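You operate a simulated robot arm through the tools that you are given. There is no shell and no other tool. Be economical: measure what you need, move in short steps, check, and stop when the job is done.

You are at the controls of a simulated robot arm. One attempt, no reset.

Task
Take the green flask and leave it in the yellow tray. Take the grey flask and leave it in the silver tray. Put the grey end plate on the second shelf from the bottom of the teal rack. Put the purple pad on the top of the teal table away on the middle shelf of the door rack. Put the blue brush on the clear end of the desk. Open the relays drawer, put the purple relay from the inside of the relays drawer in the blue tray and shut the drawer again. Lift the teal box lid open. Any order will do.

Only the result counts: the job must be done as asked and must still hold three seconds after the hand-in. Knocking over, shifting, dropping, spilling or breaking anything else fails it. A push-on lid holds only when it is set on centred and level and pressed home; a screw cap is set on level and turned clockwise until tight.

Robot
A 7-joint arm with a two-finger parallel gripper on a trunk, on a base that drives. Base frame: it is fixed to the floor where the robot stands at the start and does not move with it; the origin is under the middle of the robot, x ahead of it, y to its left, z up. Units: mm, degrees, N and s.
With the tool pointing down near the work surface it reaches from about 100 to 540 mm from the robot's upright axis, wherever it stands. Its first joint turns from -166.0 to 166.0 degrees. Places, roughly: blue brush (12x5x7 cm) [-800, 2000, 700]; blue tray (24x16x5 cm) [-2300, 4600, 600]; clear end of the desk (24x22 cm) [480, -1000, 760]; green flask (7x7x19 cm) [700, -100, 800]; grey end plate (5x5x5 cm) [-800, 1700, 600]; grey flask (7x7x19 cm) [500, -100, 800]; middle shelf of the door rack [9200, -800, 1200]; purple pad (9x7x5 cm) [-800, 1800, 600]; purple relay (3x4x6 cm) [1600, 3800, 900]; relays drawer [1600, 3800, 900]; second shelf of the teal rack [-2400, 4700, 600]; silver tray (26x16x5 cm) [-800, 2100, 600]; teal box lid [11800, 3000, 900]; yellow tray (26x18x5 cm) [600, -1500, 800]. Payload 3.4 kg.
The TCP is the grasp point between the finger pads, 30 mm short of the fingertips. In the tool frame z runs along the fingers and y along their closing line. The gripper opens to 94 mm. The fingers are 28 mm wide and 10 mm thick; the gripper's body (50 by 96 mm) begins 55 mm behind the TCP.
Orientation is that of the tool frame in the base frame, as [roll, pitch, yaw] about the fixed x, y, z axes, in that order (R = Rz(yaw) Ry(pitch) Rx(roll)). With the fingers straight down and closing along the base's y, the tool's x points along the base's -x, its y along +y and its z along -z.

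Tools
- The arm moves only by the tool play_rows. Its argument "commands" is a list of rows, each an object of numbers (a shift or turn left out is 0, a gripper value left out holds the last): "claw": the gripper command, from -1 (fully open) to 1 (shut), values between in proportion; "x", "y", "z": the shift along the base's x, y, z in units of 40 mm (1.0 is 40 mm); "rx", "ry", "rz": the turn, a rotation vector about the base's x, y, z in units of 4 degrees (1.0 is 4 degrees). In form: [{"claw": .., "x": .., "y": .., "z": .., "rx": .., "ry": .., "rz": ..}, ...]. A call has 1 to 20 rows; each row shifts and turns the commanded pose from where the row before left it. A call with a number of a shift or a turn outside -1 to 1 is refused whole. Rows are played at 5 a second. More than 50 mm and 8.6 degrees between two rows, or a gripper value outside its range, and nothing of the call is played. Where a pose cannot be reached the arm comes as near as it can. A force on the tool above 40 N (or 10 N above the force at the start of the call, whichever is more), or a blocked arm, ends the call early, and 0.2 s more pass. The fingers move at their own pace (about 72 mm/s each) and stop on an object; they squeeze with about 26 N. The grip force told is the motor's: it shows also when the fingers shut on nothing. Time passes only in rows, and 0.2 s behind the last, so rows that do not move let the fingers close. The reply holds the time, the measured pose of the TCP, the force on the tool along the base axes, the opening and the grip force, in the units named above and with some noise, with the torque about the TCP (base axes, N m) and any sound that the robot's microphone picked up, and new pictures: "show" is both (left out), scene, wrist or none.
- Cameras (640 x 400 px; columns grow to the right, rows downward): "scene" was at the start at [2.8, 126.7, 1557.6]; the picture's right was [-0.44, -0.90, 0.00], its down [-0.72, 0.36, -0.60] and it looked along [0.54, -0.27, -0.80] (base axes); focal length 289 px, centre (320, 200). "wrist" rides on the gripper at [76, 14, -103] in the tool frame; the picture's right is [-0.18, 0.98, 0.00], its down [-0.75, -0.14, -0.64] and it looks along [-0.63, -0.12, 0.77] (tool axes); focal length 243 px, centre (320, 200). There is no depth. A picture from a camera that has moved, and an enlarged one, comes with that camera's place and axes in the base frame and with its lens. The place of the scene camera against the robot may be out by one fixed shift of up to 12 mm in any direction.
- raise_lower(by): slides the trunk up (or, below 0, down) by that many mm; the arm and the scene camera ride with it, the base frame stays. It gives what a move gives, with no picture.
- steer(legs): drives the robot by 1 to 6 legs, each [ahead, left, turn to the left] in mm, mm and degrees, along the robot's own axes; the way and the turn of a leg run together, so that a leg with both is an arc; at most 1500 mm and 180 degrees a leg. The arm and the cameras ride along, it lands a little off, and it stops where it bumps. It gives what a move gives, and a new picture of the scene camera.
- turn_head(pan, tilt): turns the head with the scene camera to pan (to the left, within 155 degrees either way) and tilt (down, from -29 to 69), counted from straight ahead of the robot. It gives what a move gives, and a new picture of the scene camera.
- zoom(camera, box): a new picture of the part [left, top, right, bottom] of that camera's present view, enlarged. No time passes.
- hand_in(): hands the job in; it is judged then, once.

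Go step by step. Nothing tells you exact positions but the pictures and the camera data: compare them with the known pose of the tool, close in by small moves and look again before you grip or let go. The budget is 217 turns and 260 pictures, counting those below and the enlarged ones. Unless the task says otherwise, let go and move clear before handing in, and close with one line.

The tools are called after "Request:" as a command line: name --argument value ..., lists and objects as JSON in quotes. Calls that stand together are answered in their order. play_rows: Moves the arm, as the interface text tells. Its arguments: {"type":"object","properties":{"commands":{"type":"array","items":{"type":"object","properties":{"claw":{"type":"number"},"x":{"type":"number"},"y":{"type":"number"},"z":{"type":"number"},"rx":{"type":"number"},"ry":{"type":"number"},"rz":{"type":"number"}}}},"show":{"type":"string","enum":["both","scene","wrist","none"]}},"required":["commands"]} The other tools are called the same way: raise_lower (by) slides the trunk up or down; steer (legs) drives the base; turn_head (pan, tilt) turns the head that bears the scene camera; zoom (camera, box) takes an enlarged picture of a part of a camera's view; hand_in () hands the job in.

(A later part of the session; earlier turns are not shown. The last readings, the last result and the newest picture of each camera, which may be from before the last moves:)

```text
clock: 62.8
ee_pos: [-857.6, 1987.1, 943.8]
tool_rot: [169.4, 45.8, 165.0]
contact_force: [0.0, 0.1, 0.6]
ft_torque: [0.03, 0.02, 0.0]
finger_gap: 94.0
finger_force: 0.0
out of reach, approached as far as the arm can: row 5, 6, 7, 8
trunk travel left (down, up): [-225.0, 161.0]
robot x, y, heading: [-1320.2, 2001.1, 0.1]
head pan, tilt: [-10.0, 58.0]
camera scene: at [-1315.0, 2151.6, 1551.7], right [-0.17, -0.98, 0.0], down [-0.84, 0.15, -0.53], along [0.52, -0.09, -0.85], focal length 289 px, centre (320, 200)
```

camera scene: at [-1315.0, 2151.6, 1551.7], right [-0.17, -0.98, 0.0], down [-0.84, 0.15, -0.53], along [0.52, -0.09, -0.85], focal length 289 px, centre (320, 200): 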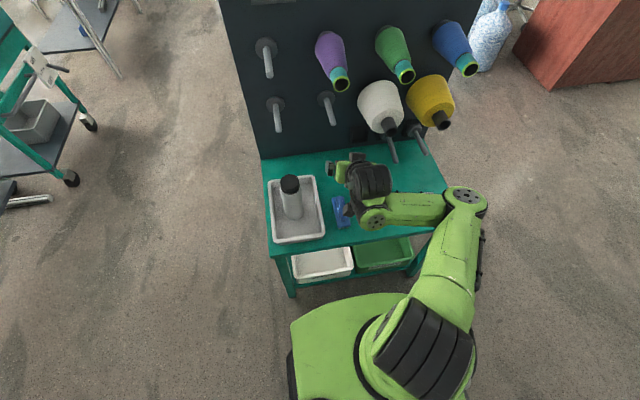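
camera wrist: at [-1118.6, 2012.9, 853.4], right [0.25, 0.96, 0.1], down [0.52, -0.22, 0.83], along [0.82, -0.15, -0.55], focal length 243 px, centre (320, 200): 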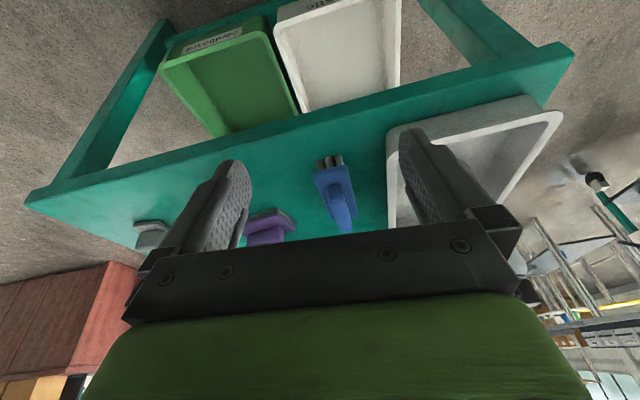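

The elbow swung out sideways. I'll drive back for room, stretch the arm up and forward, and re-orient there.

Request:
steer --legs '[[-250, 0, 0]]'

Request:
play_rows --commands '[{"x": 0.7, "z": 0.7, "y": 0.1}, {"x": 0.7, "z": 0.7, "y": 0.1}, {"x": 0.7, "z": 0.7}, {"x": 0.7, "z": 0.7}, {"x": 0.5, "z": 0.7}, {"z": 0.7}]' --show "scene"

```text
clock: 64.7
ee_pos: [-1111.0, 1985.6, 944.1]
tool_rot: [169.4, 45.9, 164.8]
contact_force: [-0.5, 0.1, -0.7]
ft_torque: [-0.02, 0.0, 0.01]
finger_gap: 94.0
finger_force: 0.1
trunk travel left (down, up): [-225.0, 161.0]
robot x, y, heading: [-1569.5, 2001.7, -0.1]
head pan, tilt: [-10.0, 58.0]
camera scene: at [-1568.9, 2151.9, 1551.8], right [-0.18, -0.98, 0.0], down [-0.83, 0.15, -0.53], along [0.52, -0.09, -0.85], focal length 289 px, centre (320, 200)
```

scene: 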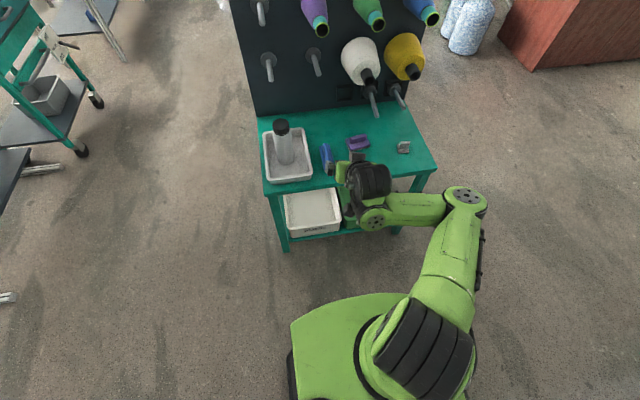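

```text
clock: 66.1
ee_pos: [-1063.0, 2035.3, 945.6]
tool_rot: [169.3, 46.6, 164.4]
contact_force: [0.3, -0.2, 0.2]
ft_torque: [0.03, 0.02, 0.02]
finger_gap: 94.1
finger_force: 0.0
out of reach, approached as far as the arm can: row 1, 2, 3, 4, 5, 6
trunk travel left (down, up): [-225.0, 161.0]
robot x, y, heading: [-1575.3, 2005.4, -0.0]
head pan, tilt: [-10.0, 58.0]
camera scene: at [-1567.3, 2151.9, 1551.7], right [-0.18, -0.98, 0.0], down [-0.83, 0.15, -0.53], along [0.52, -0.09, -0.85], focal length 289 px, centre (320, 200)
```

scene: 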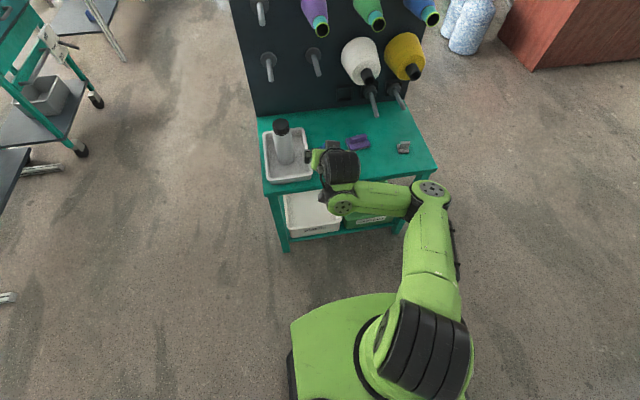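

Request:
play_rows --commands '[{"rz": 0.49, "rx": -0.46, "ry": -0.84, "x": 0.3}, {"rz": 0.49, "rx": -0.46, "ry": -0.84, "x": 0.3}, {"rz": 0.49, "rx": -0.46, "ry": -0.84, "x": 0.3}, {"rz": 0.49, "rx": -0.46, "ry": -0.84}, {"x": 0.5, "z": 0.3}, {"x": 0.5, "z": 0.3}, {"z": 0.6}, {"z": 0.6}]' --show "scene"

```text
clock: 67.9
ee_pos: [-1041.4, 2068.9, 1025.0]
tool_rot: [178.7, 60.2, -179.9]
contact_force: [-0.3, -1.0, -0.2]
ft_torque: [0.01, -0.01, 0.03]
finger_gap: 93.9
finger_force: 0.1
out of reach, approached as far as the arm can: row 1, 2, 3, 5, 6
trunk travel left (down, up): [-225.0, 161.0]
robot x, y, heading: [-1570.8, 2002.9, 0.0]
head pan, tilt: [-10.0, 58.0]
camera scene: at [-1567.4, 2152.0, 1551.7], right [-0.18, -0.98, 0.0], down [-0.83, 0.15, -0.53], along [0.52, -0.09, -0.85], focal length 289 px, centre (320, 200)
```

scene: 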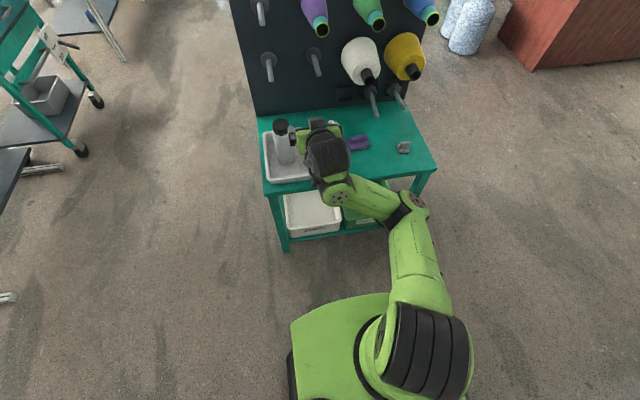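

Request:
play_rows --commands '[{"x": 0.8, "y": -0.5}, {"x": 0.6, "y": -0.5, "z": 0.5}, {"y": -0.5, "z": 0.7}, {"ry": 1, "z": 0.3}, {"ry": 1}, {"ry": 1}, {"ry": 1}, {"ry": 1}, {"ry": 1}, {"ry": 1}, {"ry": 1}, {"ry": 1}]' --show "scene"

```text
clock: 70.5
ee_pos: [-1073.6, 2038.7, 1014.6]
tool_rot: [178.7, 56.3, 179.9]
contact_force: [0.1, 0.2, 0.6]
ft_torque: [-0.02, -0.01, 0.0]
finger_gap: 93.9
finger_force: 0.1
out of reach, approached as far as the arm can: row 1, 2, 3, 4, 5, 6, 7, 8, 9, 10, 11, 12
trunk travel left (down, up): [-225.0, 161.0]
robot x, y, heading: [-1574.9, 2002.4, -0.0]
head pan, tilt: [-10.0, 58.0]
camera scene: at [-1567.3, 2151.9, 1551.7], right [-0.18, -0.98, 0.0], down [-0.83, 0.15, -0.53], along [0.52, -0.09, -0.85], focal length 289 px, centre (320, 200)
```

scene: 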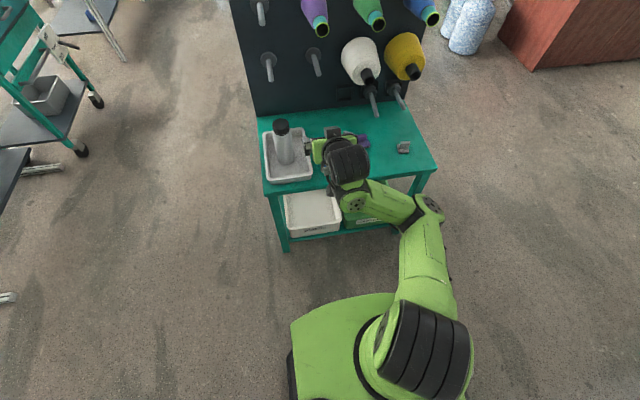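

Request:
play_rows --commands '[{"x": 1}, {"x": 1}, {"x": 0.5}, {"z": 1}, {"z": 1}]' --show "scene"

```text
clock: 71.7
ee_pos: [-1020.6, 2087.6, 1095.1]
tool_rot: [179.0, 56.5, 179.8]
contact_force: [1.7, 0.4, -0.1]
ft_torque: [-0.01, 0.01, 0.01]
finger_gap: 94.0
finger_force: 0.1
out of reach, approached as far as the arm can: row 1, 2, 3, 5
trunk travel left (down, up): [-225.0, 161.0]
robot x, y, heading: [-1571.3, 2005.2, -0.0]
head pan, tilt: [-10.0, 58.0]
camera scene: at [-1566.9, 2153.1, 1551.6], right [-0.18, -0.98, 0.0], down [-0.83, 0.15, -0.53], along [0.52, -0.09, -0.85], focal length 289 px, centre (320, 200)
```

scene: 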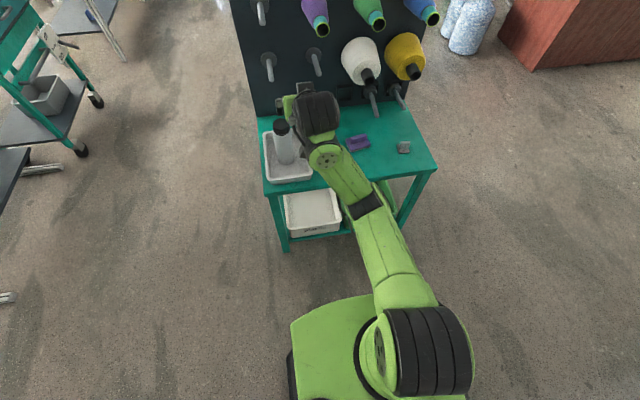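

Request:
play_rows --commands '[{"z": 1}, {"z": 1}, {"z": 1, "x": 0.3}, {"x": 1}, {"x": 1}]' --show "scene"

```text
clock: 72.9
ee_pos: [-967.4, 2171.4, 1152.1]
tool_rot: [179.2, 56.7, 179.4]
contact_force: [0.4, -0.2, -0.1]
ft_torque: [-0.02, -0.03, 0.0]
finger_gap: 93.9
finger_force: 0.1
out of reach, approached as far as the arm can: row 1, 2, 3, 4, 5
trunk travel left (down, up): [-225.0, 161.0]
robot x, y, heading: [-1576.4, 2003.5, -0.2]
head pan, tilt: [-10.0, 58.0]
camera scene: at [-1567.3, 2152.4, 1551.7], right [-0.18, -0.98, 0.0], down [-0.83, 0.15, -0.53], along [0.52, -0.09, -0.85], focal length 289 px, centre (320, 200)
```

scene: 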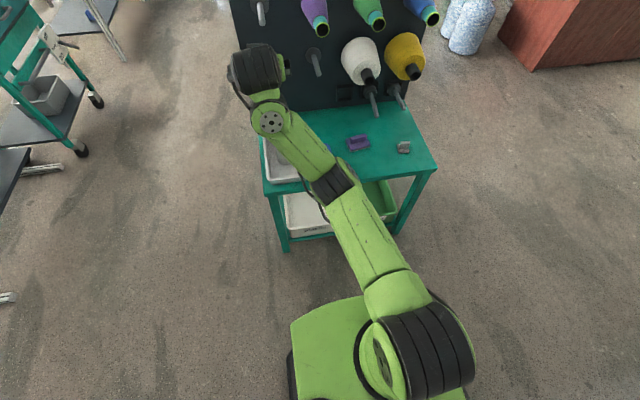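

Request:
play_rows --commands '[{"ry": 1, "y": -0.5}, {"ry": 1, "y": -0.5}, {"ry": 1, "y": -0.5}, {"ry": 1, "y": -0.5}, {"ry": 1, "x": -0.3}, {"ry": 1, "x": -0.3}]' --show "scene"

```text
clock: 74.3
ee_pos: [-1002.1, 2225.7, 1031.4]
tool_rot: [179.8, 33.4, 179.2]
contact_force: [0.1, 0.2, 0.5]
ft_torque: [-0.02, -0.02, 0.03]
finger_gap: 94.2
finger_force: 0.0
out of reach, approached as far as the arm can: row 1, 2, 3, 4, 5, 6
trunk travel left (down, up): [-225.0, 161.0]
robot x, y, heading: [-1575.5, 2002.4, -0.0]
head pan, tilt: [-10.0, 58.0]
camera scene: at [-1567.2, 2152.1, 1551.7], right [-0.18, -0.98, 0.0], down [-0.83, 0.15, -0.53], along [0.52, -0.09, -0.85], focal length 289 px, centre (320, 200)
```

scene: 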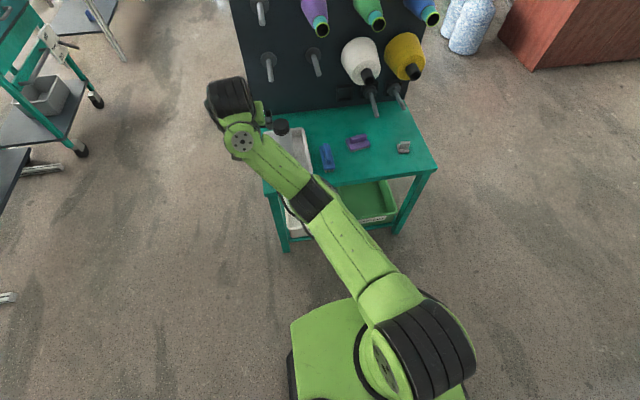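

Request:
play_rows --commands '[{"z": 1}, {"z": 1}, {"z": 1}, {"z": 1, "x": -0.3}, {"z": 1, "x": -0.3}, {"x": -1}, {"x": -1}]' --show "both"

```text
clock: 75.9
ee_pos: [-1029.2, 2300.6, 1149.3]
tool_rot: [179.3, 35.9, 179.1]
contact_force: [-0.1, 0.0, -0.1]
ft_torque: [-0.02, -0.03, 0.02]
finger_gap: 93.9
finger_force: 0.1
out of reach, approached as far as the arm can: row 1, 2, 3, 4, 5, 6, 7
trunk travel left (down, up): [-225.0, 161.0]
robot x, y, heading: [-1569.9, 2005.5, -0.2]
head pan, tilt: [-10.0, 58.0]
camera scene: at [-1567.5, 2152.0, 1551.7], right [-0.18, -0.98, 0.0], down [-0.83, 0.15, -0.53], along [0.52, -0.09, -0.85], focal length 289 px, centre (320, 200)
camera wrist: at [-1151.1, 2317.0, 1187.1], right [0.16, 0.98, 0.12], down [0.23, -0.15, 0.96], along [0.96, -0.12, -0.25], focal length 243 px, centre (320, 200)
```

scene: 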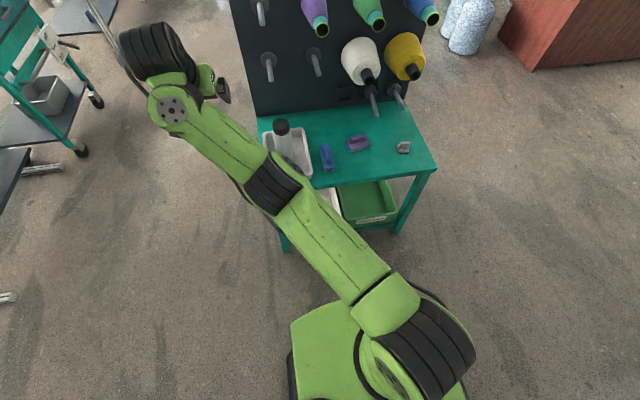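
wrist: 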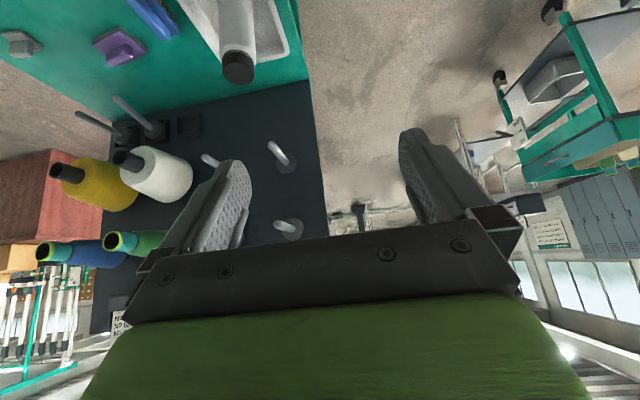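

The arm is stuck near a limit; I'll yaw the tool to line up with the arm's direction and see if it frees up.

Request:
play_rows --commands '[{"rz": 1}, {"rz": 1}, {"rz": 1}, {"rz": 1}, {"rz": 1}, {"rz": 1}, {"rz": 1}, {"rz": 1}, {"z": 1}, {"z": 1}]' --show "scene"

```text
clock: 78.1
ee_pos: [-1094.4, 2391.4, 1173.3]
tool_rot: [-178.5, 41.4, -163.6]
contact_force: [0.2, -0.2, 0.7]
ft_torque: [0.03, 0.01, 0.02]
finger_gap: 94.1
finger_force: 0.1
out of reach, approached as far as the arm can: row 1, 2, 3, 4, 5, 6, 7, 8, 9, 10
trunk travel left (down, up): [-225.0, 161.0]
robot x, y, heading: [-1573.4, 2004.6, 0.0]
head pan, tilt: [-10.0, 58.0]
camera scene: at [-1567.9, 2151.6, 1551.8], right [-0.18, -0.98, 0.0], down [-0.83, 0.15, -0.53], along [0.52, -0.09, -0.85], focal length 289 px, centre (320, 200)
```

scene: 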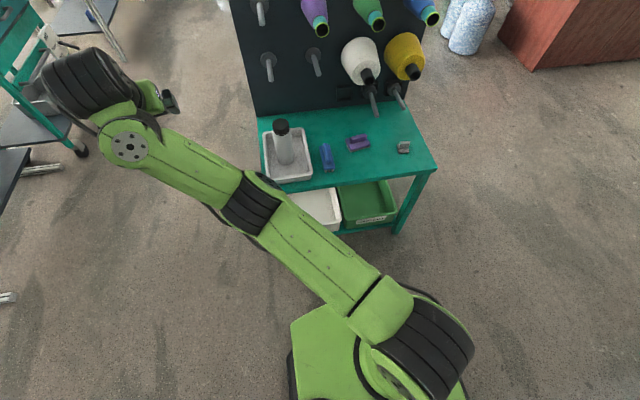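

Request:
play_rows --commands '[{"y": -1}, {"y": -1}, {"y": -1}, {"y": -1}, {"y": -1}, {"y": -1}]' --show "scene"

```text
clock: 79.5
ee_pos: [-1056.7, 2321.0, 1070.8]
tool_rot: [-178.5, 41.4, -163.6]
contact_force: [-0.7, 0.9, 0.2]
ft_torque: [0.0, 0.01, 0.01]
finger_gap: 94.2
finger_force: 0.0
out of reach, approached as far as the arm can: row 1, 2, 3, 4, 5, 6
trunk travel left (down, up): [-225.0, 161.0]
robot x, y, heading: [-1571.7, 2002.3, -0.1]
head pan, tilt: [-10.0, 58.0]
camera scene: at [-1566.9, 2151.3, 1551.8], right [-0.18, -0.98, 0.0], down [-0.83, 0.15, -0.53], along [0.52, -0.09, -0.85], focal length 289 px, centre (320, 200)
```

scene: 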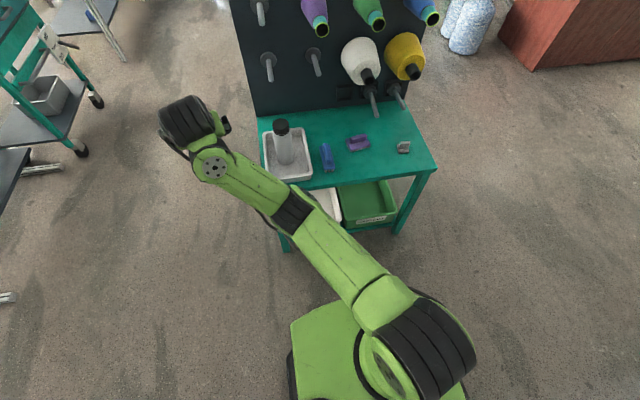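

Request:
play_rows --commands '[{"rx": 0.28, "ry": -0.96}, {"rx": 0.28, "ry": -0.96}, {"rx": 0.28, "ry": -0.96}, {"rx": 0.28, "ry": -0.96}, {"rx": 0.28, "ry": -0.96}, {"rx": 0.28, "ry": -0.96}, {"rx": 0.28, "ry": -0.96}, {"rx": 0.28, "ry": -0.96}, {"rx": 0.28, "ry": -0.96}, {"rx": 0.28, "ry": -0.96}, {"rx": 0.28, "ry": -0.96}, {"rx": 0.28, "ry": -0.96}]' --show "scene"

```text
clock: 82.1
ee_pos: [-1056.7, 2320.2, 1068.8]
tool_rot: [-157.1, 88.7, -141.5]
contact_force: [-0.4, 0.0, 0.3]
ft_torque: [0.0, 0.01, 0.0]
finger_gap: 94.1
finger_force: 0.3
trunk travel left (down, up): [-225.0, 161.0]
robot x, y, heading: [-1571.7, 2002.3, -0.1]
head pan, tilt: [-10.0, 58.0]
camera scene: at [-1567.5, 2152.0, 1551.7], right [-0.18, -0.98, 0.0], down [-0.83, 0.15, -0.53], along [0.52, -0.09, -0.85], focal length 289 px, centre (320, 200)
```

scene: 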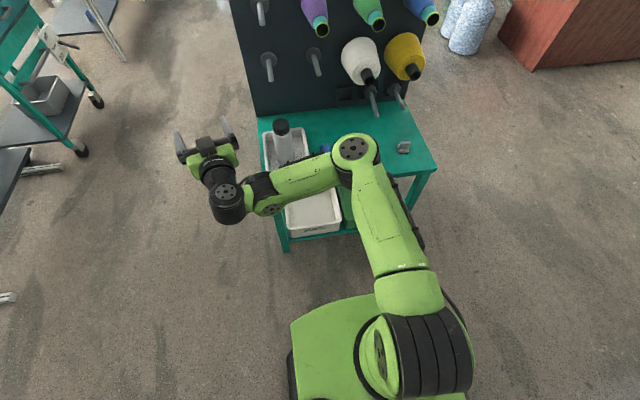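

Freed. Now raise the TCP high with the tool level so the elbow can come up.

Request:
play_rows --commands '[{"z": 1}, {"z": 1}, {"z": 1}, {"z": 1}, {"z": 1}, {"y": -1}, {"y": -1}, {"y": -1}, {"y": -1}, {"y": -1}, {"y": -1}]' --show "scene"

```text
clock: 84.5
ee_pos: [-1104.0, 2141.3, 1241.6]
tool_rot: [-165.3, 88.8, -150.2]
contact_force: [-0.1, -0.6, -0.2]
ft_torque: [0.03, -0.02, 0.01]
finger_gap: 94.1
finger_force: 0.0
out of reach, approached as far as the arm can: row 9, 10, 11
trunk travel left (down, up): [-225.0, 161.0]
robot x, y, heading: [-1575.0, 2007.2, -0.2]
head pan, tilt: [-10.0, 58.0]
camera scene: at [-1567.6, 2151.4, 1551.8], right [-0.18, -0.98, 0.0], down [-0.83, 0.15, -0.53], along [0.52, -0.09, -0.85], focal length 289 px, centre (320, 200)
```

scene: 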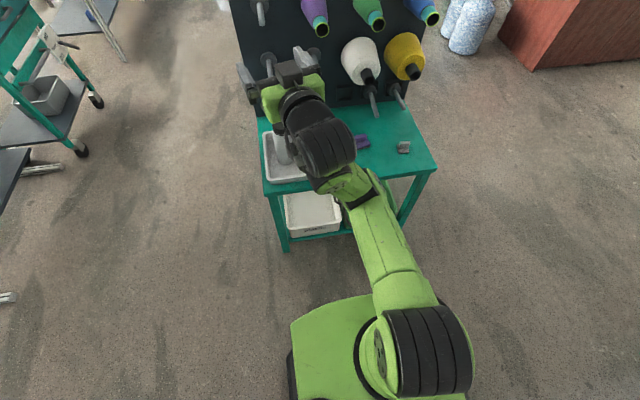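

Request:
play_rows --commands '[{"rz": -0.94, "z": -0.6}, {"rz": -0.94, "z": -0.6}, {"rz": -0.94, "z": -0.6}, {"rz": -0.94, "z": -0.6}, {"ry": 0.94, "z": -0.6}, {"ry": 0.94, "z": -0.6}, {"ry": 0.94, "z": -0.6}, {"ry": 0.94}, {"ry": 0.94, "y": -0.8}, {"ry": 0.94, "y": -0.8}, {"ry": 0.94, "y": -0.8}, {"ry": 0.94, "y": -0.8}, {"y": -0.8}, {"y": -0.8}, {"x": -0.7}, {"x": -0.7}]' --show "scene"

```text
clock: 87.9
ee_pos: [-1127.0, 1969.1, 1041.1]
tool_rot: [-179.8, 58.4, -179.0]
contact_force: [0.9, 0.3, 0.2]
ft_torque: [0.01, 0.03, 0.0]
finger_gap: 94.2
finger_force: 0.0
out of reach, approached as far as the arm can: row 11, 12, 13, 14, 15, 16
trunk travel left (down, up): [-225.0, 161.0]
robot x, y, heading: [-1568.0, 2003.7, 0.4]
head pan, tilt: [-10.0, 58.0]
camera scene: at [-1567.4, 2151.9, 1551.7], right [-0.18, -0.98, 0.0], down [-0.83, 0.15, -0.53], along [0.52, -0.09, -0.85], focal length 289 px, centre (320, 200)
```

scene: 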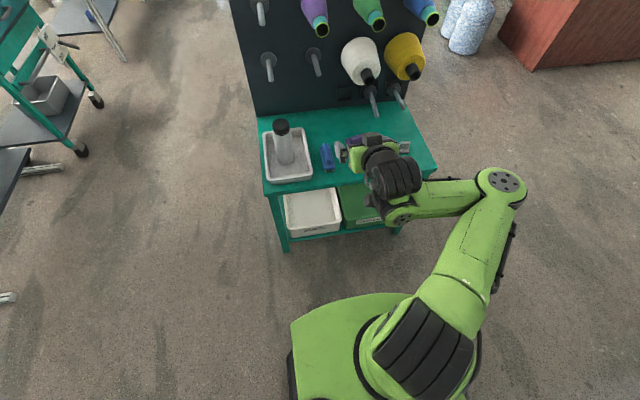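

Request:
play_rows --commands '[{"z": 1, "ry": -0.5}, {"z": 1, "ry": -0.5}, {"z": 1, "ry": -0.5}, {"z": 1, "ry": -0.5}, {"z": 1, "x": -0.3}, {"z": 0.5, "x": -0.5}, {"y": -1}, {"y": -1}, {"y": -1}]' --show "scene"

```text
clock: 89.9
ee_pos: [-1123.8, 1963.4, 1104.9]
tool_rot: [-179.2, 66.8, -179.0]
contact_force: [0.0, 0.4, 0.1]
ft_torque: [0.01, -0.02, 0.06]
finger_gap: 94.0
finger_force: 0.0
out of reach, approached as far as the arm can: row 1, 2, 3, 4, 5, 6, 7, 8, 9
trunk travel left (down, up): [-225.0, 161.0]
robot x, y, heading: [-1573.9, 2002.3, -0.3]
head pan, tilt: [-10.0, 58.0]
camera scene: at [-1567.4, 2151.8, 1551.7], right [-0.18, -0.98, 0.0], down [-0.83, 0.15, -0.53], along [0.52, -0.09, -0.85], focal length 289 px, centre (320, 200)
```

scene: 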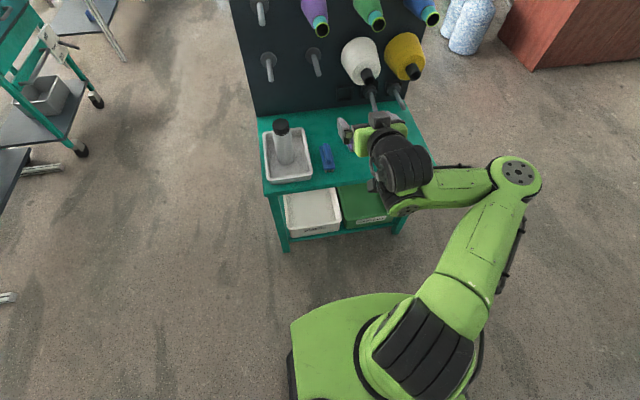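

I'll use a level tool pointing left and bring the TCP round to the robot's left, so the elbow ends above the arm line.

Request:
play_rows --commands '[{"ry": -1}, {"ry": -1}, {"ry": -1}, {"ry": -1}, {"ry": -1}, {"ry": -0.8}, {"rz": 1, "y": 0.8}, {"rz": 1, "y": 0.8}, {"rz": 1, "y": 0.8}, {"rz": 1, "y": 0.8}, {"rz": 1, "y": 0.8}, {"rz": 1, "y": 0.6, "x": -0.4}, {"rz": 1, "y": 0.6, "x": -0.4}, {"rz": 1, "y": 0.6, "x": -0.4}, {"rz": 1, "y": 0.6, "x": -0.4}, {"rz": 1, "y": 0.6, "x": -0.4}, {"rz": 1, "y": 0.6, "x": -0.4}, {"rz": 1, "y": 0.6, "x": -0.4}, {"rz": 1, "y": 0.6, "x": -0.4}, {"rz": 1, "y": 0.6, "x": -0.4}]' --show "scene"

Request:
play_rows --commands '[{"rz": 1, "x": -0.6}, {"rz": 1, "x": -0.6}, {"rz": 1, "x": -0.6}, {"rz": 1, "x": -0.6}, {"rz": 1, "x": -0.6}, {"rz": 1, "x": -0.6}, {"rz": 1, "x": -0.6}, {"rz": 1, "x": -0.6}]' --show "scene"

```text
clock: 94.1
ee_pos: [-1250.2, 2349.1, 1108.3]
tool_rot: [-117.6, 89.5, -61.0]
contact_force: [-0.5, -0.6, -0.9]
ft_torque: [-0.01, -0.01, -0.01]
finger_gap: 93.9
finger_force: 0.0
out of reach, approached as far as the arm can: row 1, 2, 3, 4
trunk travel left (down, up): [-225.0, 161.0]
robot x, y, heading: [-1571.4, 2007.6, -0.1]
head pan, tilt: [-10.0, 58.0]
camera scene: at [-1567.4, 2152.6, 1551.7], right [-0.18, -0.98, 0.0], down [-0.83, 0.15, -0.53], along [0.52, -0.09, -0.85], focal length 289 px, centre (320, 200)
```

scene: 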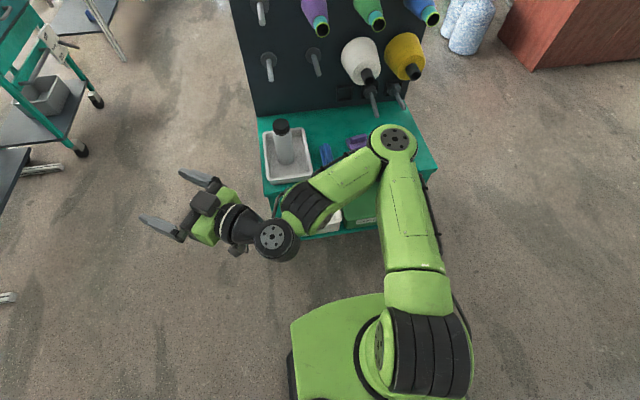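

```text
clock: 95.9
ee_pos: [-1327.7, 2319.1, 1097.9]
tool_rot: [-111.7, 89.5, -23.0]
contact_force: [0.7, -0.2, -0.6]
ft_torque: [0.0, 0.0, 0.04]
finger_gap: 93.9
finger_force: 0.0
out of reach, approached as far as the arm can: row 2, 3, 4, 5, 6, 7, 8
trunk travel left (down, up): [-225.0, 161.0]
robot x, y, heading: [-1572.9, 2003.1, -0.1]
head pan, tilt: [-10.0, 58.0]
camera scene: at [-1567.3, 2151.3, 1551.8], right [-0.18, -0.98, 0.0], down [-0.83, 0.15, -0.53], along [0.52, -0.09, -0.85], focal length 289 px, centre (320, 200)
```

scene: 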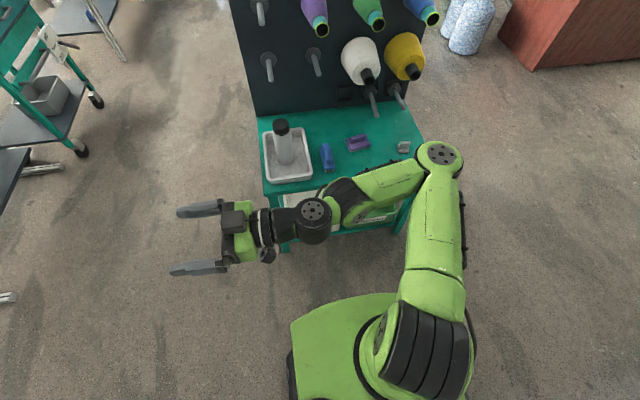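

Request:
play_rows --commands '[{"z": 1}, {"z": 1}, {"z": 1}, {"z": 1}, {"z": 1}, {"z": 1}, {"z": 0.6, "x": -0.7}, {"x": -1}, {"x": -1}, {"x": -1}, {"x": -1}]' --show "scene"

```text
clock: 98.3
ee_pos: [-1453.5, 2318.8, 1361.6]
tool_rot: [-115.4, 89.4, -26.7]
contact_force: [0.7, 0.6, 0.4]
ft_torque: [0.0, 0.01, 0.02]
finger_gap: 94.0
finger_force: 0.0
out of reach, approached as far as the arm can: row 10, 11
trunk travel left (down, up): [-225.0, 161.0]
robot x, y, heading: [-1572.3, 2003.8, 0.1]
head pan, tilt: [-10.0, 58.0]
camera scene: at [-1567.6, 2151.8, 1551.8], right [-0.18, -0.98, 0.0], down [-0.83, 0.15, -0.53], along [0.52, -0.09, -0.85], focal length 289 px, centre (320, 200)
```

scene: 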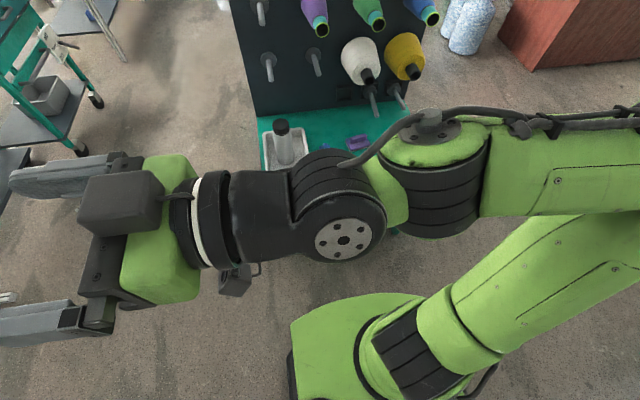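

Request:
play_rows --commands '[{"rx": -1, "z": -0.5}, {"rx": -1, "z": -0.5}, {"rx": -1, "z": -0.5}, {"rx": -1, "z": -0.5}, {"rx": -1, "z": -0.5}, {"rx": -1, "z": -0.5}, {"rx": -1, "z": -0.5}, {"rx": -1, "z": -0.5}, {"rx": -1, "z": -0.5}, {"rx": -1, "z": -0.5}, {"rx": -1, "z": -0.5}]' --show "scene"

```text
clock: 100.7
ee_pos: [-1452.6, 2322.6, 1142.1]
tool_rot: [-178.1, 45.6, -89.3]
contact_force: [-0.8, 0.0, -0.4]
ft_torque: [0.03, 0.0, -0.02]
finger_gap: 93.9
finger_force: 0.1
trunk travel left (down, up): [-225.0, 161.0]
robot x, y, heading: [-1572.8, 2007.1, -0.2]
head pan, tilt: [-10.0, 58.0]
camera scene: at [-1567.5, 2152.6, 1551.7], right [-0.18, -0.98, 0.0], down [-0.83, 0.15, -0.53], along [0.52, -0.09, -0.85], focal length 289 px, centre (320, 200)
```

scene: 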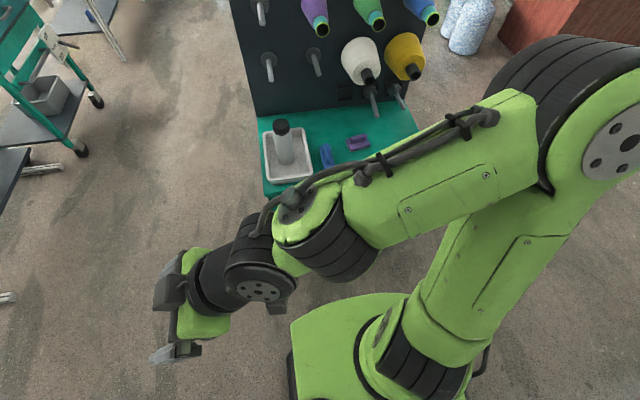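

Excellent – elbow is up now. Continue turning the tool straight down.

Request:
play_rows --commands '[{"rx": -1}, {"rx": -1}, {"rx": -1}, {"rx": -1}, {"rx": -1}, {"rx": -1}, {"rx": -1}, {"rx": -1}, {"rx": -1}, {"rx": -1}, {"rx": -1}, {"rx": -0.4}]' --show "none"

Request:
play_rows --commands '[{"rz": -1, "x": 0.5}, {"rz": -1, "x": 0.5}, {"rz": -1, "x": 0.5}, {"rz": -1, "x": 0.5}, {"rz": -1, "x": 0.5, "y": -0.2}, {"rz": -1, "x": 0.5, "y": -0.2}, {"rz": -1, "x": 0.5, "y": -0.2}, {"rz": -1, "x": 0.5, "y": -0.3}, {"rz": -1, "x": 0.5, "y": -0.3}, {"rz": -1, "x": 0.3, "y": -0.4}, {"rz": -1, "x": 0.3, "y": -0.4}, {"rz": -1, "x": 0.3, "y": -0.5}, {"rz": -1, "x": 0.3, "y": -0.5}, {"rz": -1, "x": 0.3, "y": -0.5}, {"rz": -1, "x": 0.3, "y": -0.6}, {"rz": -1, "x": 0.2, "y": -0.6}, {"rz": -1, "x": 0.2, "y": -0.7}, {"rz": -1, "y": -0.7}, {"rz": -1, "y": -0.7}, {"rz": -1, "y": -0.7}]' --show "scene"

```text
clock: 103.3
ee_pos: [-1451.5, 2322.2, 1142.5]
tool_rot: [-178.6, 0.1, -89.6]
contact_force: [-0.7, 0.5, -0.5]
ft_torque: [0.0, 0.0, 0.01]
finger_gap: 93.9
finger_force: 0.0
trunk travel left (down, up): [-225.0, 161.0]
robot x, y, heading: [-1572.5, 2006.5, -0.4]
head pan, tilt: [-10.0, 58.0]
```

```text
clock: 107.5
ee_pos: [-1184.9, 2022.0, 1142.3]
tool_rot: [-178.8, 0.1, -169.6]
contact_force: [-1.0, -0.3, 0.2]
ft_torque: [-0.02, -0.01, 0.01]
finger_gap: 93.9
finger_force: 0.0
trunk travel left (down, up): [-225.0, 161.0]
robot x, y, heading: [-1573.9, 2006.0, -0.1]
head pan, tilt: [-10.0, 58.0]
camera scene: at [-1567.5, 2151.1, 1551.8], right [-0.18, -0.98, 0.0], down [-0.83, 0.15, -0.53], along [0.52, -0.09, -0.85], focal length 289 px, centre (320, 200)
```

scene: 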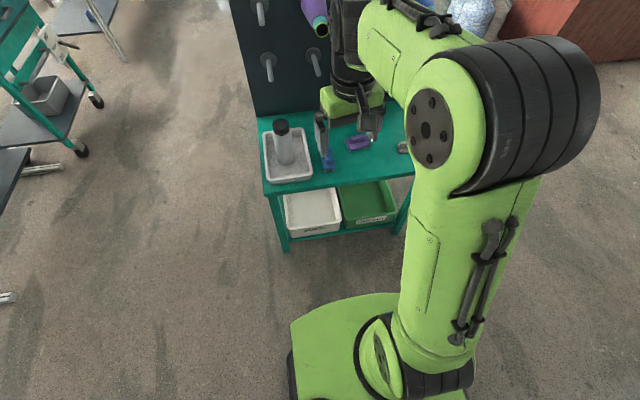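

Arm is healthy again with tool down. Straighten yaw, drive forward 270 mm, and view the brush from above.

Request:
steer --legs '[[270, -10, 0]]'

Request:
play_rows --commands '[{"rz": -0.9, "rx": 0.1, "z": -0.8}, {"rz": -0.9, "rx": 0.1, "z": -0.8}, {"rz": -0.8, "rx": 0.1, "z": -0.8}, {"z": -0.8}, {"z": -0.8}, {"z": -0.8, "x": 0.4}, {"z": -0.8, "x": 0.4}]'

```text
clock: 109.4
ee_pos: [-917.0, 2009.9, 1141.4]
tool_rot: [-178.6, 0.1, -169.6]
contact_force: [0.2, -0.4, 0.1]
ft_torque: [0.0, 0.03, 0.0]
finger_gap: 93.7
finger_force: 0.0
trunk travel left (down, up): [-225.0, 161.0]
robot x, y, heading: [-1304.2, 1991.7, -0.2]
head pan, tilt: [-10.0, 58.0]
camera scene: at [-1298.4, 2140.8, 1551.7], right [-0.18, -0.98, 0.0], down [-0.83, 0.15, -0.53], along [0.52, -0.09, -0.85], focal length 289 px, centre (320, 200)
```

scene: 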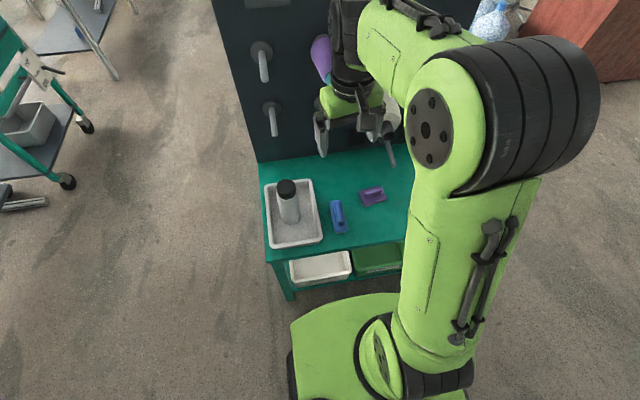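

```text
clock: 111.0
ee_pos: [-885.3, 2010.3, 917.0]
tool_rot: [-179.7, 0.2, -180.0]
contact_force: [-0.2, -0.5, 0.0]
ft_torque: [-0.02, 0.01, 0.01]
finger_gap: 94.0
finger_force: 0.0
trunk travel left (down, up): [-225.0, 161.0]
robot x, y, heading: [-1304.9, 1993.8, -0.3]
head pan, tilt: [-10.0, 58.0]
camera scene: at [-1298.9, 2140.9, 1551.7], right [-0.18, -0.98, 0.0], down [-0.83, 0.15, -0.53], along [0.52, -0.09, -0.85], focal length 289 px, centre (320, 200)
camera wrist: at [-961.3, 2025.5, 1019.6], right [0.18, 0.98, 0.0], down [0.75, -0.14, 0.65], along [0.63, -0.12, -0.76], focal length 243 px, centre (320, 200)
```

scene: 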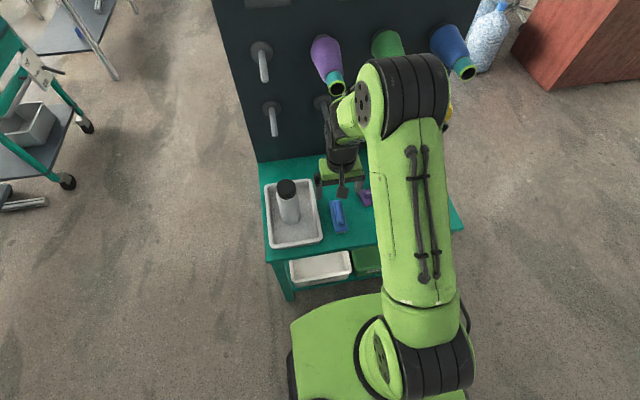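
wrist: 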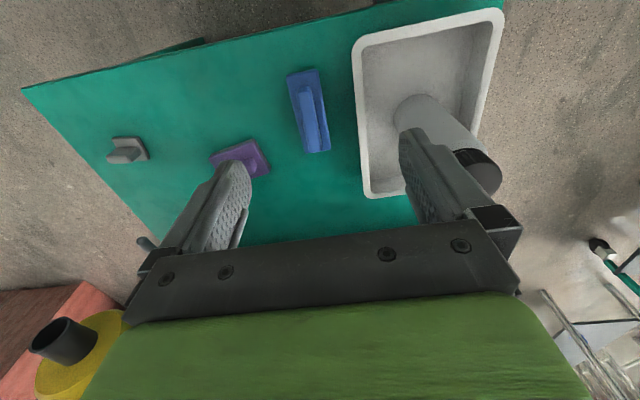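

Request:
play_rows --commands '[{"x": 0.55, "y": -0.43, "claw": -0.28}, {"x": 0.53}, {"z": -1}, {"z": -1}, {"z": -1}, {"z": -0.8}]' --show "wrist"

```text
clock: 112.4
ee_pos: [-840.5, 1995.8, 765.8]
tool_rot: [-179.8, 0.3, 179.9]
contact_force: [0.1, -0.4, -0.8]
ft_torque: [-0.03, 0.03, 0.01]
finger_gap: 60.3
finger_force: 0.1
trunk travel left (down, up): [-225.0, 161.0]
robot x, y, heading: [-1305.1, 1993.1, -0.2]
head pan, tilt: [-10.0, 58.0]
camera wrist: at [-917.2, 2010.1, 868.4], right [0.18, 0.98, 0.0], down [0.75, -0.14, 0.65], along [0.63, -0.12, -0.76], focal length 243 px, centre (320, 200)
```

wrist: 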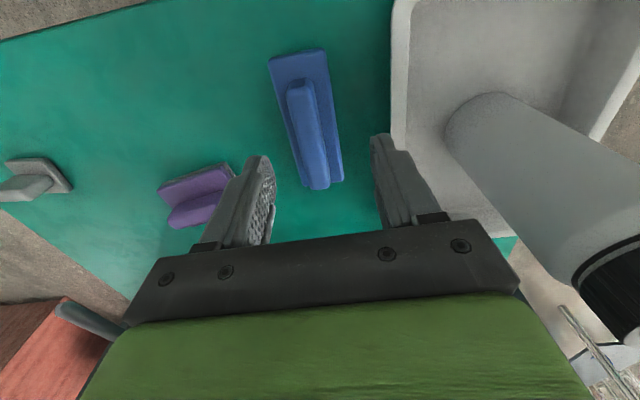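

Request:
play_rows --commands '[{"y": -0.2}, {"z": -0.8}, {"z": -0.5}, {"z": -0.3}, {"claw": 1}, {"claw": 1}, {"claw": 1}, {"claw": 1}]' --show "wrist"

```text
clock: 114.2
ee_pos: [-843.1, 1985.3, 701.3]
tool_rot: [-179.8, 0.1, -180.0]
contact_force: [-0.3, -0.5, 0.9]
ft_torque: [-0.02, -0.09, -0.04]
finger_gap: 19.4
finger_force: 26.1
trunk travel left (down, up): [-225.0, 161.0]
robot x, y, heading: [-1303.9, 1992.2, -0.4]
head pan, tilt: [-10.0, 58.0]
camera wrist: at [-918.9, 2001.1, 804.1], right [0.18, 0.98, 0.0], down [0.75, -0.14, 0.65], along [0.63, -0.12, -0.76], focal length 243 px, centre (320, 200)
```

wrist: 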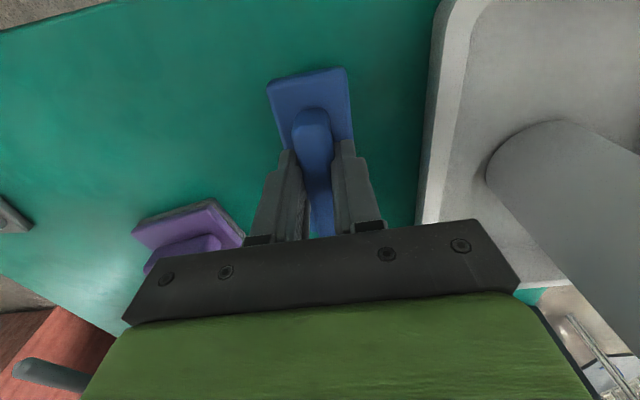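

Brush gripped. Lift, retract, and drive to the desk's clear end.

Request:
play_rows --commands '[{"z": 1}, {"z": 1}, {"z": 1}, {"z": 1}, {"z": 1}, {"z": 1}, {"z": 1}, {"z": 1}, {"z": 1}, {"z": 1}, {"z": 0.5, "x": -0.5}, {"x": -1}]' --show "wrist"

Request:
steer --legs '[[-100, 0, 0.3], [0, -1500, 0], [0, -1500, 0], [1050, 0, 0]]'

Request:
turn_head --pan -15 --tilt 50

```text
clock: 116.8
ee_pos: [-905.4, 1984.6, 1124.2]
tool_rot: [-179.7, 0.4, -180.0]
contact_force: [-0.2, 0.2, -0.6]
ft_torque: [0.02, -0.01, 0.01]
finger_gap: 19.4
finger_force: 26.4
trunk travel left (down, up): [-225.0, 161.0]
robot x, y, heading: [-1306.5, 1995.8, -0.1]
head pan, tilt: [-10.0, 58.0]
camera wrist: at [-981.0, 2000.1, 1227.4], right [0.18, 0.98, 0.0], down [0.75, -0.14, 0.65], along [0.64, -0.12, -0.76], focal length 243 px, centre (320, 200)
```

wrist: 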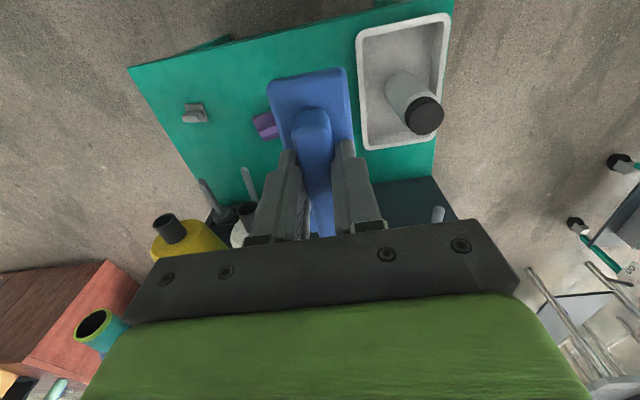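

```text
clock: 137.1
ee_pos: [21.3, -1076.3, 1122.8]
tool_rot: [-179.9, 0.3, 178.4]
contact_force: [0.5, -1.1, -2.4]
ft_torque: [-0.01, 0.04, -0.01]
finger_gap: 19.3
finger_force: 26.1
trunk travel left (down, up): [-225.0, 161.0]
robot x, y, heading: [-382.2, -1055.3, -1.9]
head pan, tilt: [-10.0, 58.0]
camera scene: at [-371.7, -908.9, 1551.7], right [-0.21, -0.98, 0.0], down [-0.83, 0.17, -0.53], along [0.52, -0.11, -0.85], focal length 289 px, centre (320, 200)
```

scene: 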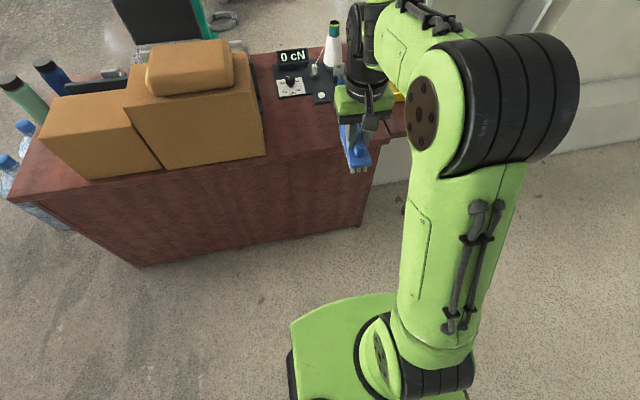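

```text
clock: 137.8
ee_pos: [20.7, -1074.7, 1124.4]
tool_rot: [-179.8, 0.1, 178.4]
contact_force: [0.4, -0.1, -1.4]
ft_torque: [-0.01, 0.02, -0.01]
finger_gap: 19.3
finger_force: 26.0
trunk travel left (down, up): [-225.0, 161.0]
robot x, y, heading: [-379.0, -1056.5, -1.7]
head pan, tilt: [-15.0, 50.0]
camera scene: at [-366.1, -917.0, 1561.9], right [-0.29, -0.96, 0.0], down [-0.73, 0.22, -0.64], along [0.61, -0.19, -0.77], focal length 289 px, centre (320, 200)
```

scene: 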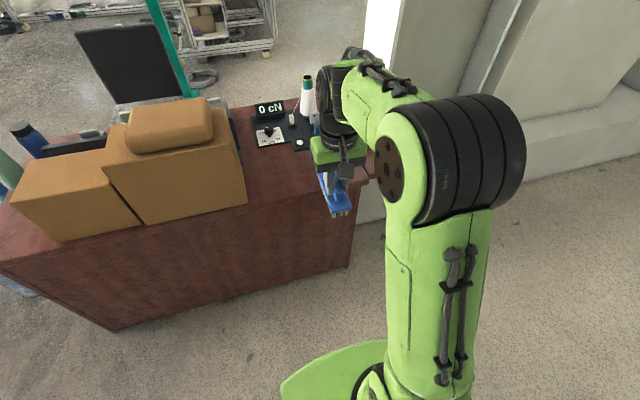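

Clear area is right of the box, in front of the small instrument. Drive up to it.

Request:
steer --legs '[[370, 50, 1.8]]'

Request:
play_rows --commands '[{"x": 0.7}, {"x": 0.7}, {"z": -1}, {"z": -1}, {"z": -1}, {"z": -1}]'

```text
clock: 140.2
ee_pos: [394.0, -1017.7, 1123.8]
tool_rot: [-179.8, 0.2, -179.6]
contact_force: [-0.1, 1.0, -1.3]
ft_torque: [-0.01, 0.05, 0.01]
finger_gap: 19.4
finger_force: 26.4
trunk travel left (down, up): [-225.0, 161.0]
robot x, y, heading: [-7.5, -1015.4, 0.2]
head pan, tilt: [-15.0, 50.0]
camera scene: at [3.0, -872.6, 1561.9], right [-0.26, -0.97, 0.0], down [-0.74, 0.2, -0.64], along [0.62, -0.17, -0.77], focal length 289 px, centre (320, 200)
```

scene: 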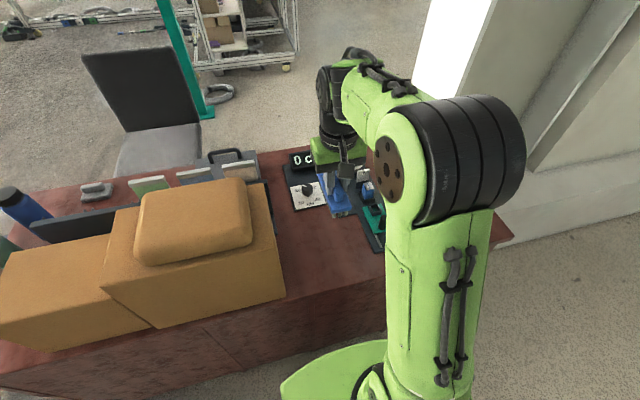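

```text
clock: 141.6
ee_pos: [452.3, -1018.8, 963.7]
tool_rot: [-179.9, 0.2, -179.7]
contact_force: [0.0, -0.6, -2.1]
ft_torque: [-0.01, 0.04, -0.01]
finger_gap: 19.4
finger_force: 25.7
trunk travel left (down, up): [-225.0, 161.0]
robot x, y, heading: [-12.0, -1014.7, -0.0]
head pan, tilt: [-15.0, 50.0]
camera scene: at [3.0, -872.7, 1561.9], right [-0.26, -0.97, 0.0], down [-0.74, 0.2, -0.64], along [0.62, -0.17, -0.77], focal length 289 px, centre (320, 200)
camera wrist: at [375.4, -1003.5, 1066.0], right [0.18, 0.98, 0.0], down [0.75, -0.13, 0.65], along [0.63, -0.12, -0.76], focal length 243 px, centre (320, 200)
```

scene: 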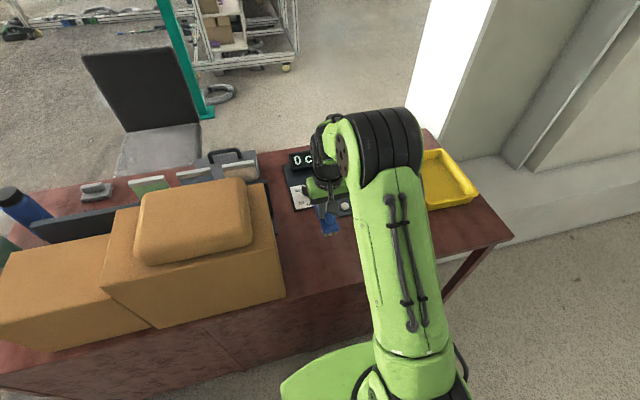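
wrist: 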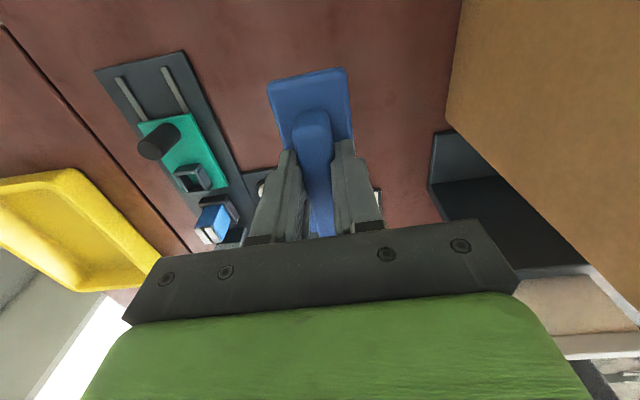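

Request:
play_rows --commands '[{"x": 0.55, "y": 0.27}, {"z": -1}, {"z": -1}, {"z": -0.9}, {"z": -0.2}, {"z": -0.1}]' --show "wrist"

```text
clock: 143.0
ee_pos: [472.7, -1009.2, 834.5]
tool_rot: [-179.8, 0.2, -179.7]
contact_force: [0.0, -0.1, -1.3]
ft_torque: [-0.02, 0.04, 0.0]
finger_gap: 19.5
finger_force: 26.4
trunk travel left (down, up): [-225.0, 161.0]
robot x, y, heading: [-9.0, -1012.7, 0.1]
head pan, tilt: [-15.0, 50.0]
camera wrist: at [395.0, -993.5, 938.0], right [0.18, 0.98, 0.0], down [0.75, -0.13, 0.65], along [0.63, -0.12, -0.76], focal length 243 px, centre (320, 200)
```

wrist: 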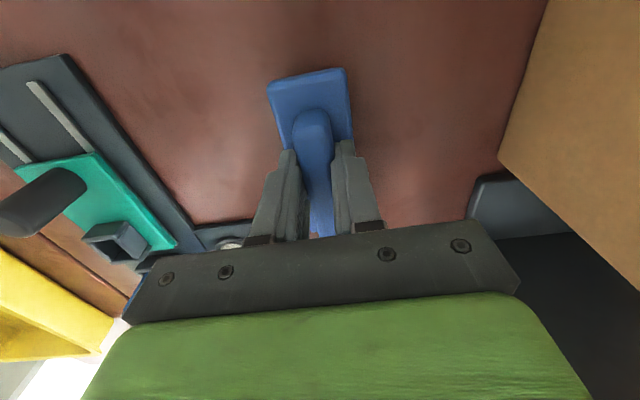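

Request:
play_rows --commands '[{"z": -0.06}, {"z": -0.06}, {"z": -0.06}]' --show "none"

```text
clock: 143.8
ee_pos: [472.1, -1008.7, 831.2]
tool_rot: [-179.8, 0.5, -179.7]
contact_force: [-2.1, -1.4, 22.6]
ft_torque: [0.03, 0.31, -0.01]
finger_gap: 19.3
finger_force: 25.9
trunk travel left (down, up): [-225.0, 161.0]
robot x, y, heading: [-9.3, -1012.0, 0.1]
head pan, tilt: [-15.0, 50.0]
```

Request:
play_rows --commands '[{"z": 0.07}, {"claw": -0.4}, {"claw": -0.4}, {"claw": -0.4}, {"z": 0.5}, {"z": 1}, {"z": 1}, {"z": 1}, {"z": 1}, {"z": 1}, {"z": 1}]' --show "wrist"

```text
clock: 146.2
ee_pos: [473.8, -1005.3, 1091.0]
tool_rot: [-179.8, 0.3, -179.6]
contact_force: [0.7, 0.9, 0.3]
ft_torque: [0.0, -0.01, -0.01]
finger_gap: 65.9
finger_force: 0.0
trunk travel left (down, up): [-225.0, 161.0]
robot x, y, heading: [-9.5, -1011.7, -0.1]
head pan, tilt: [-15.0, 50.0]
camera wrist: at [397.2, -991.0, 1194.0], right [0.18, 0.98, 0.0], down [0.75, -0.13, 0.65], along [0.63, -0.12, -0.76], focal length 243 px, centre (320, 200)
```

wrist: 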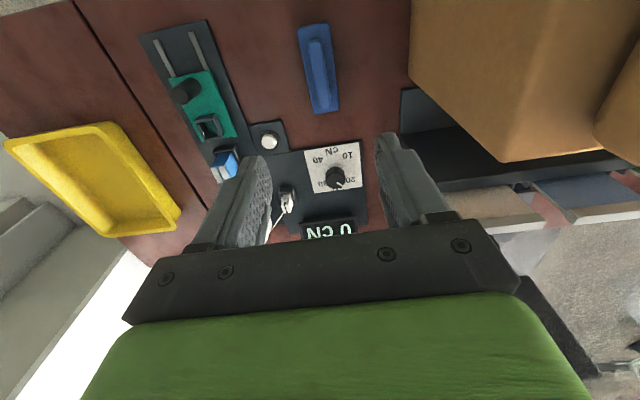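

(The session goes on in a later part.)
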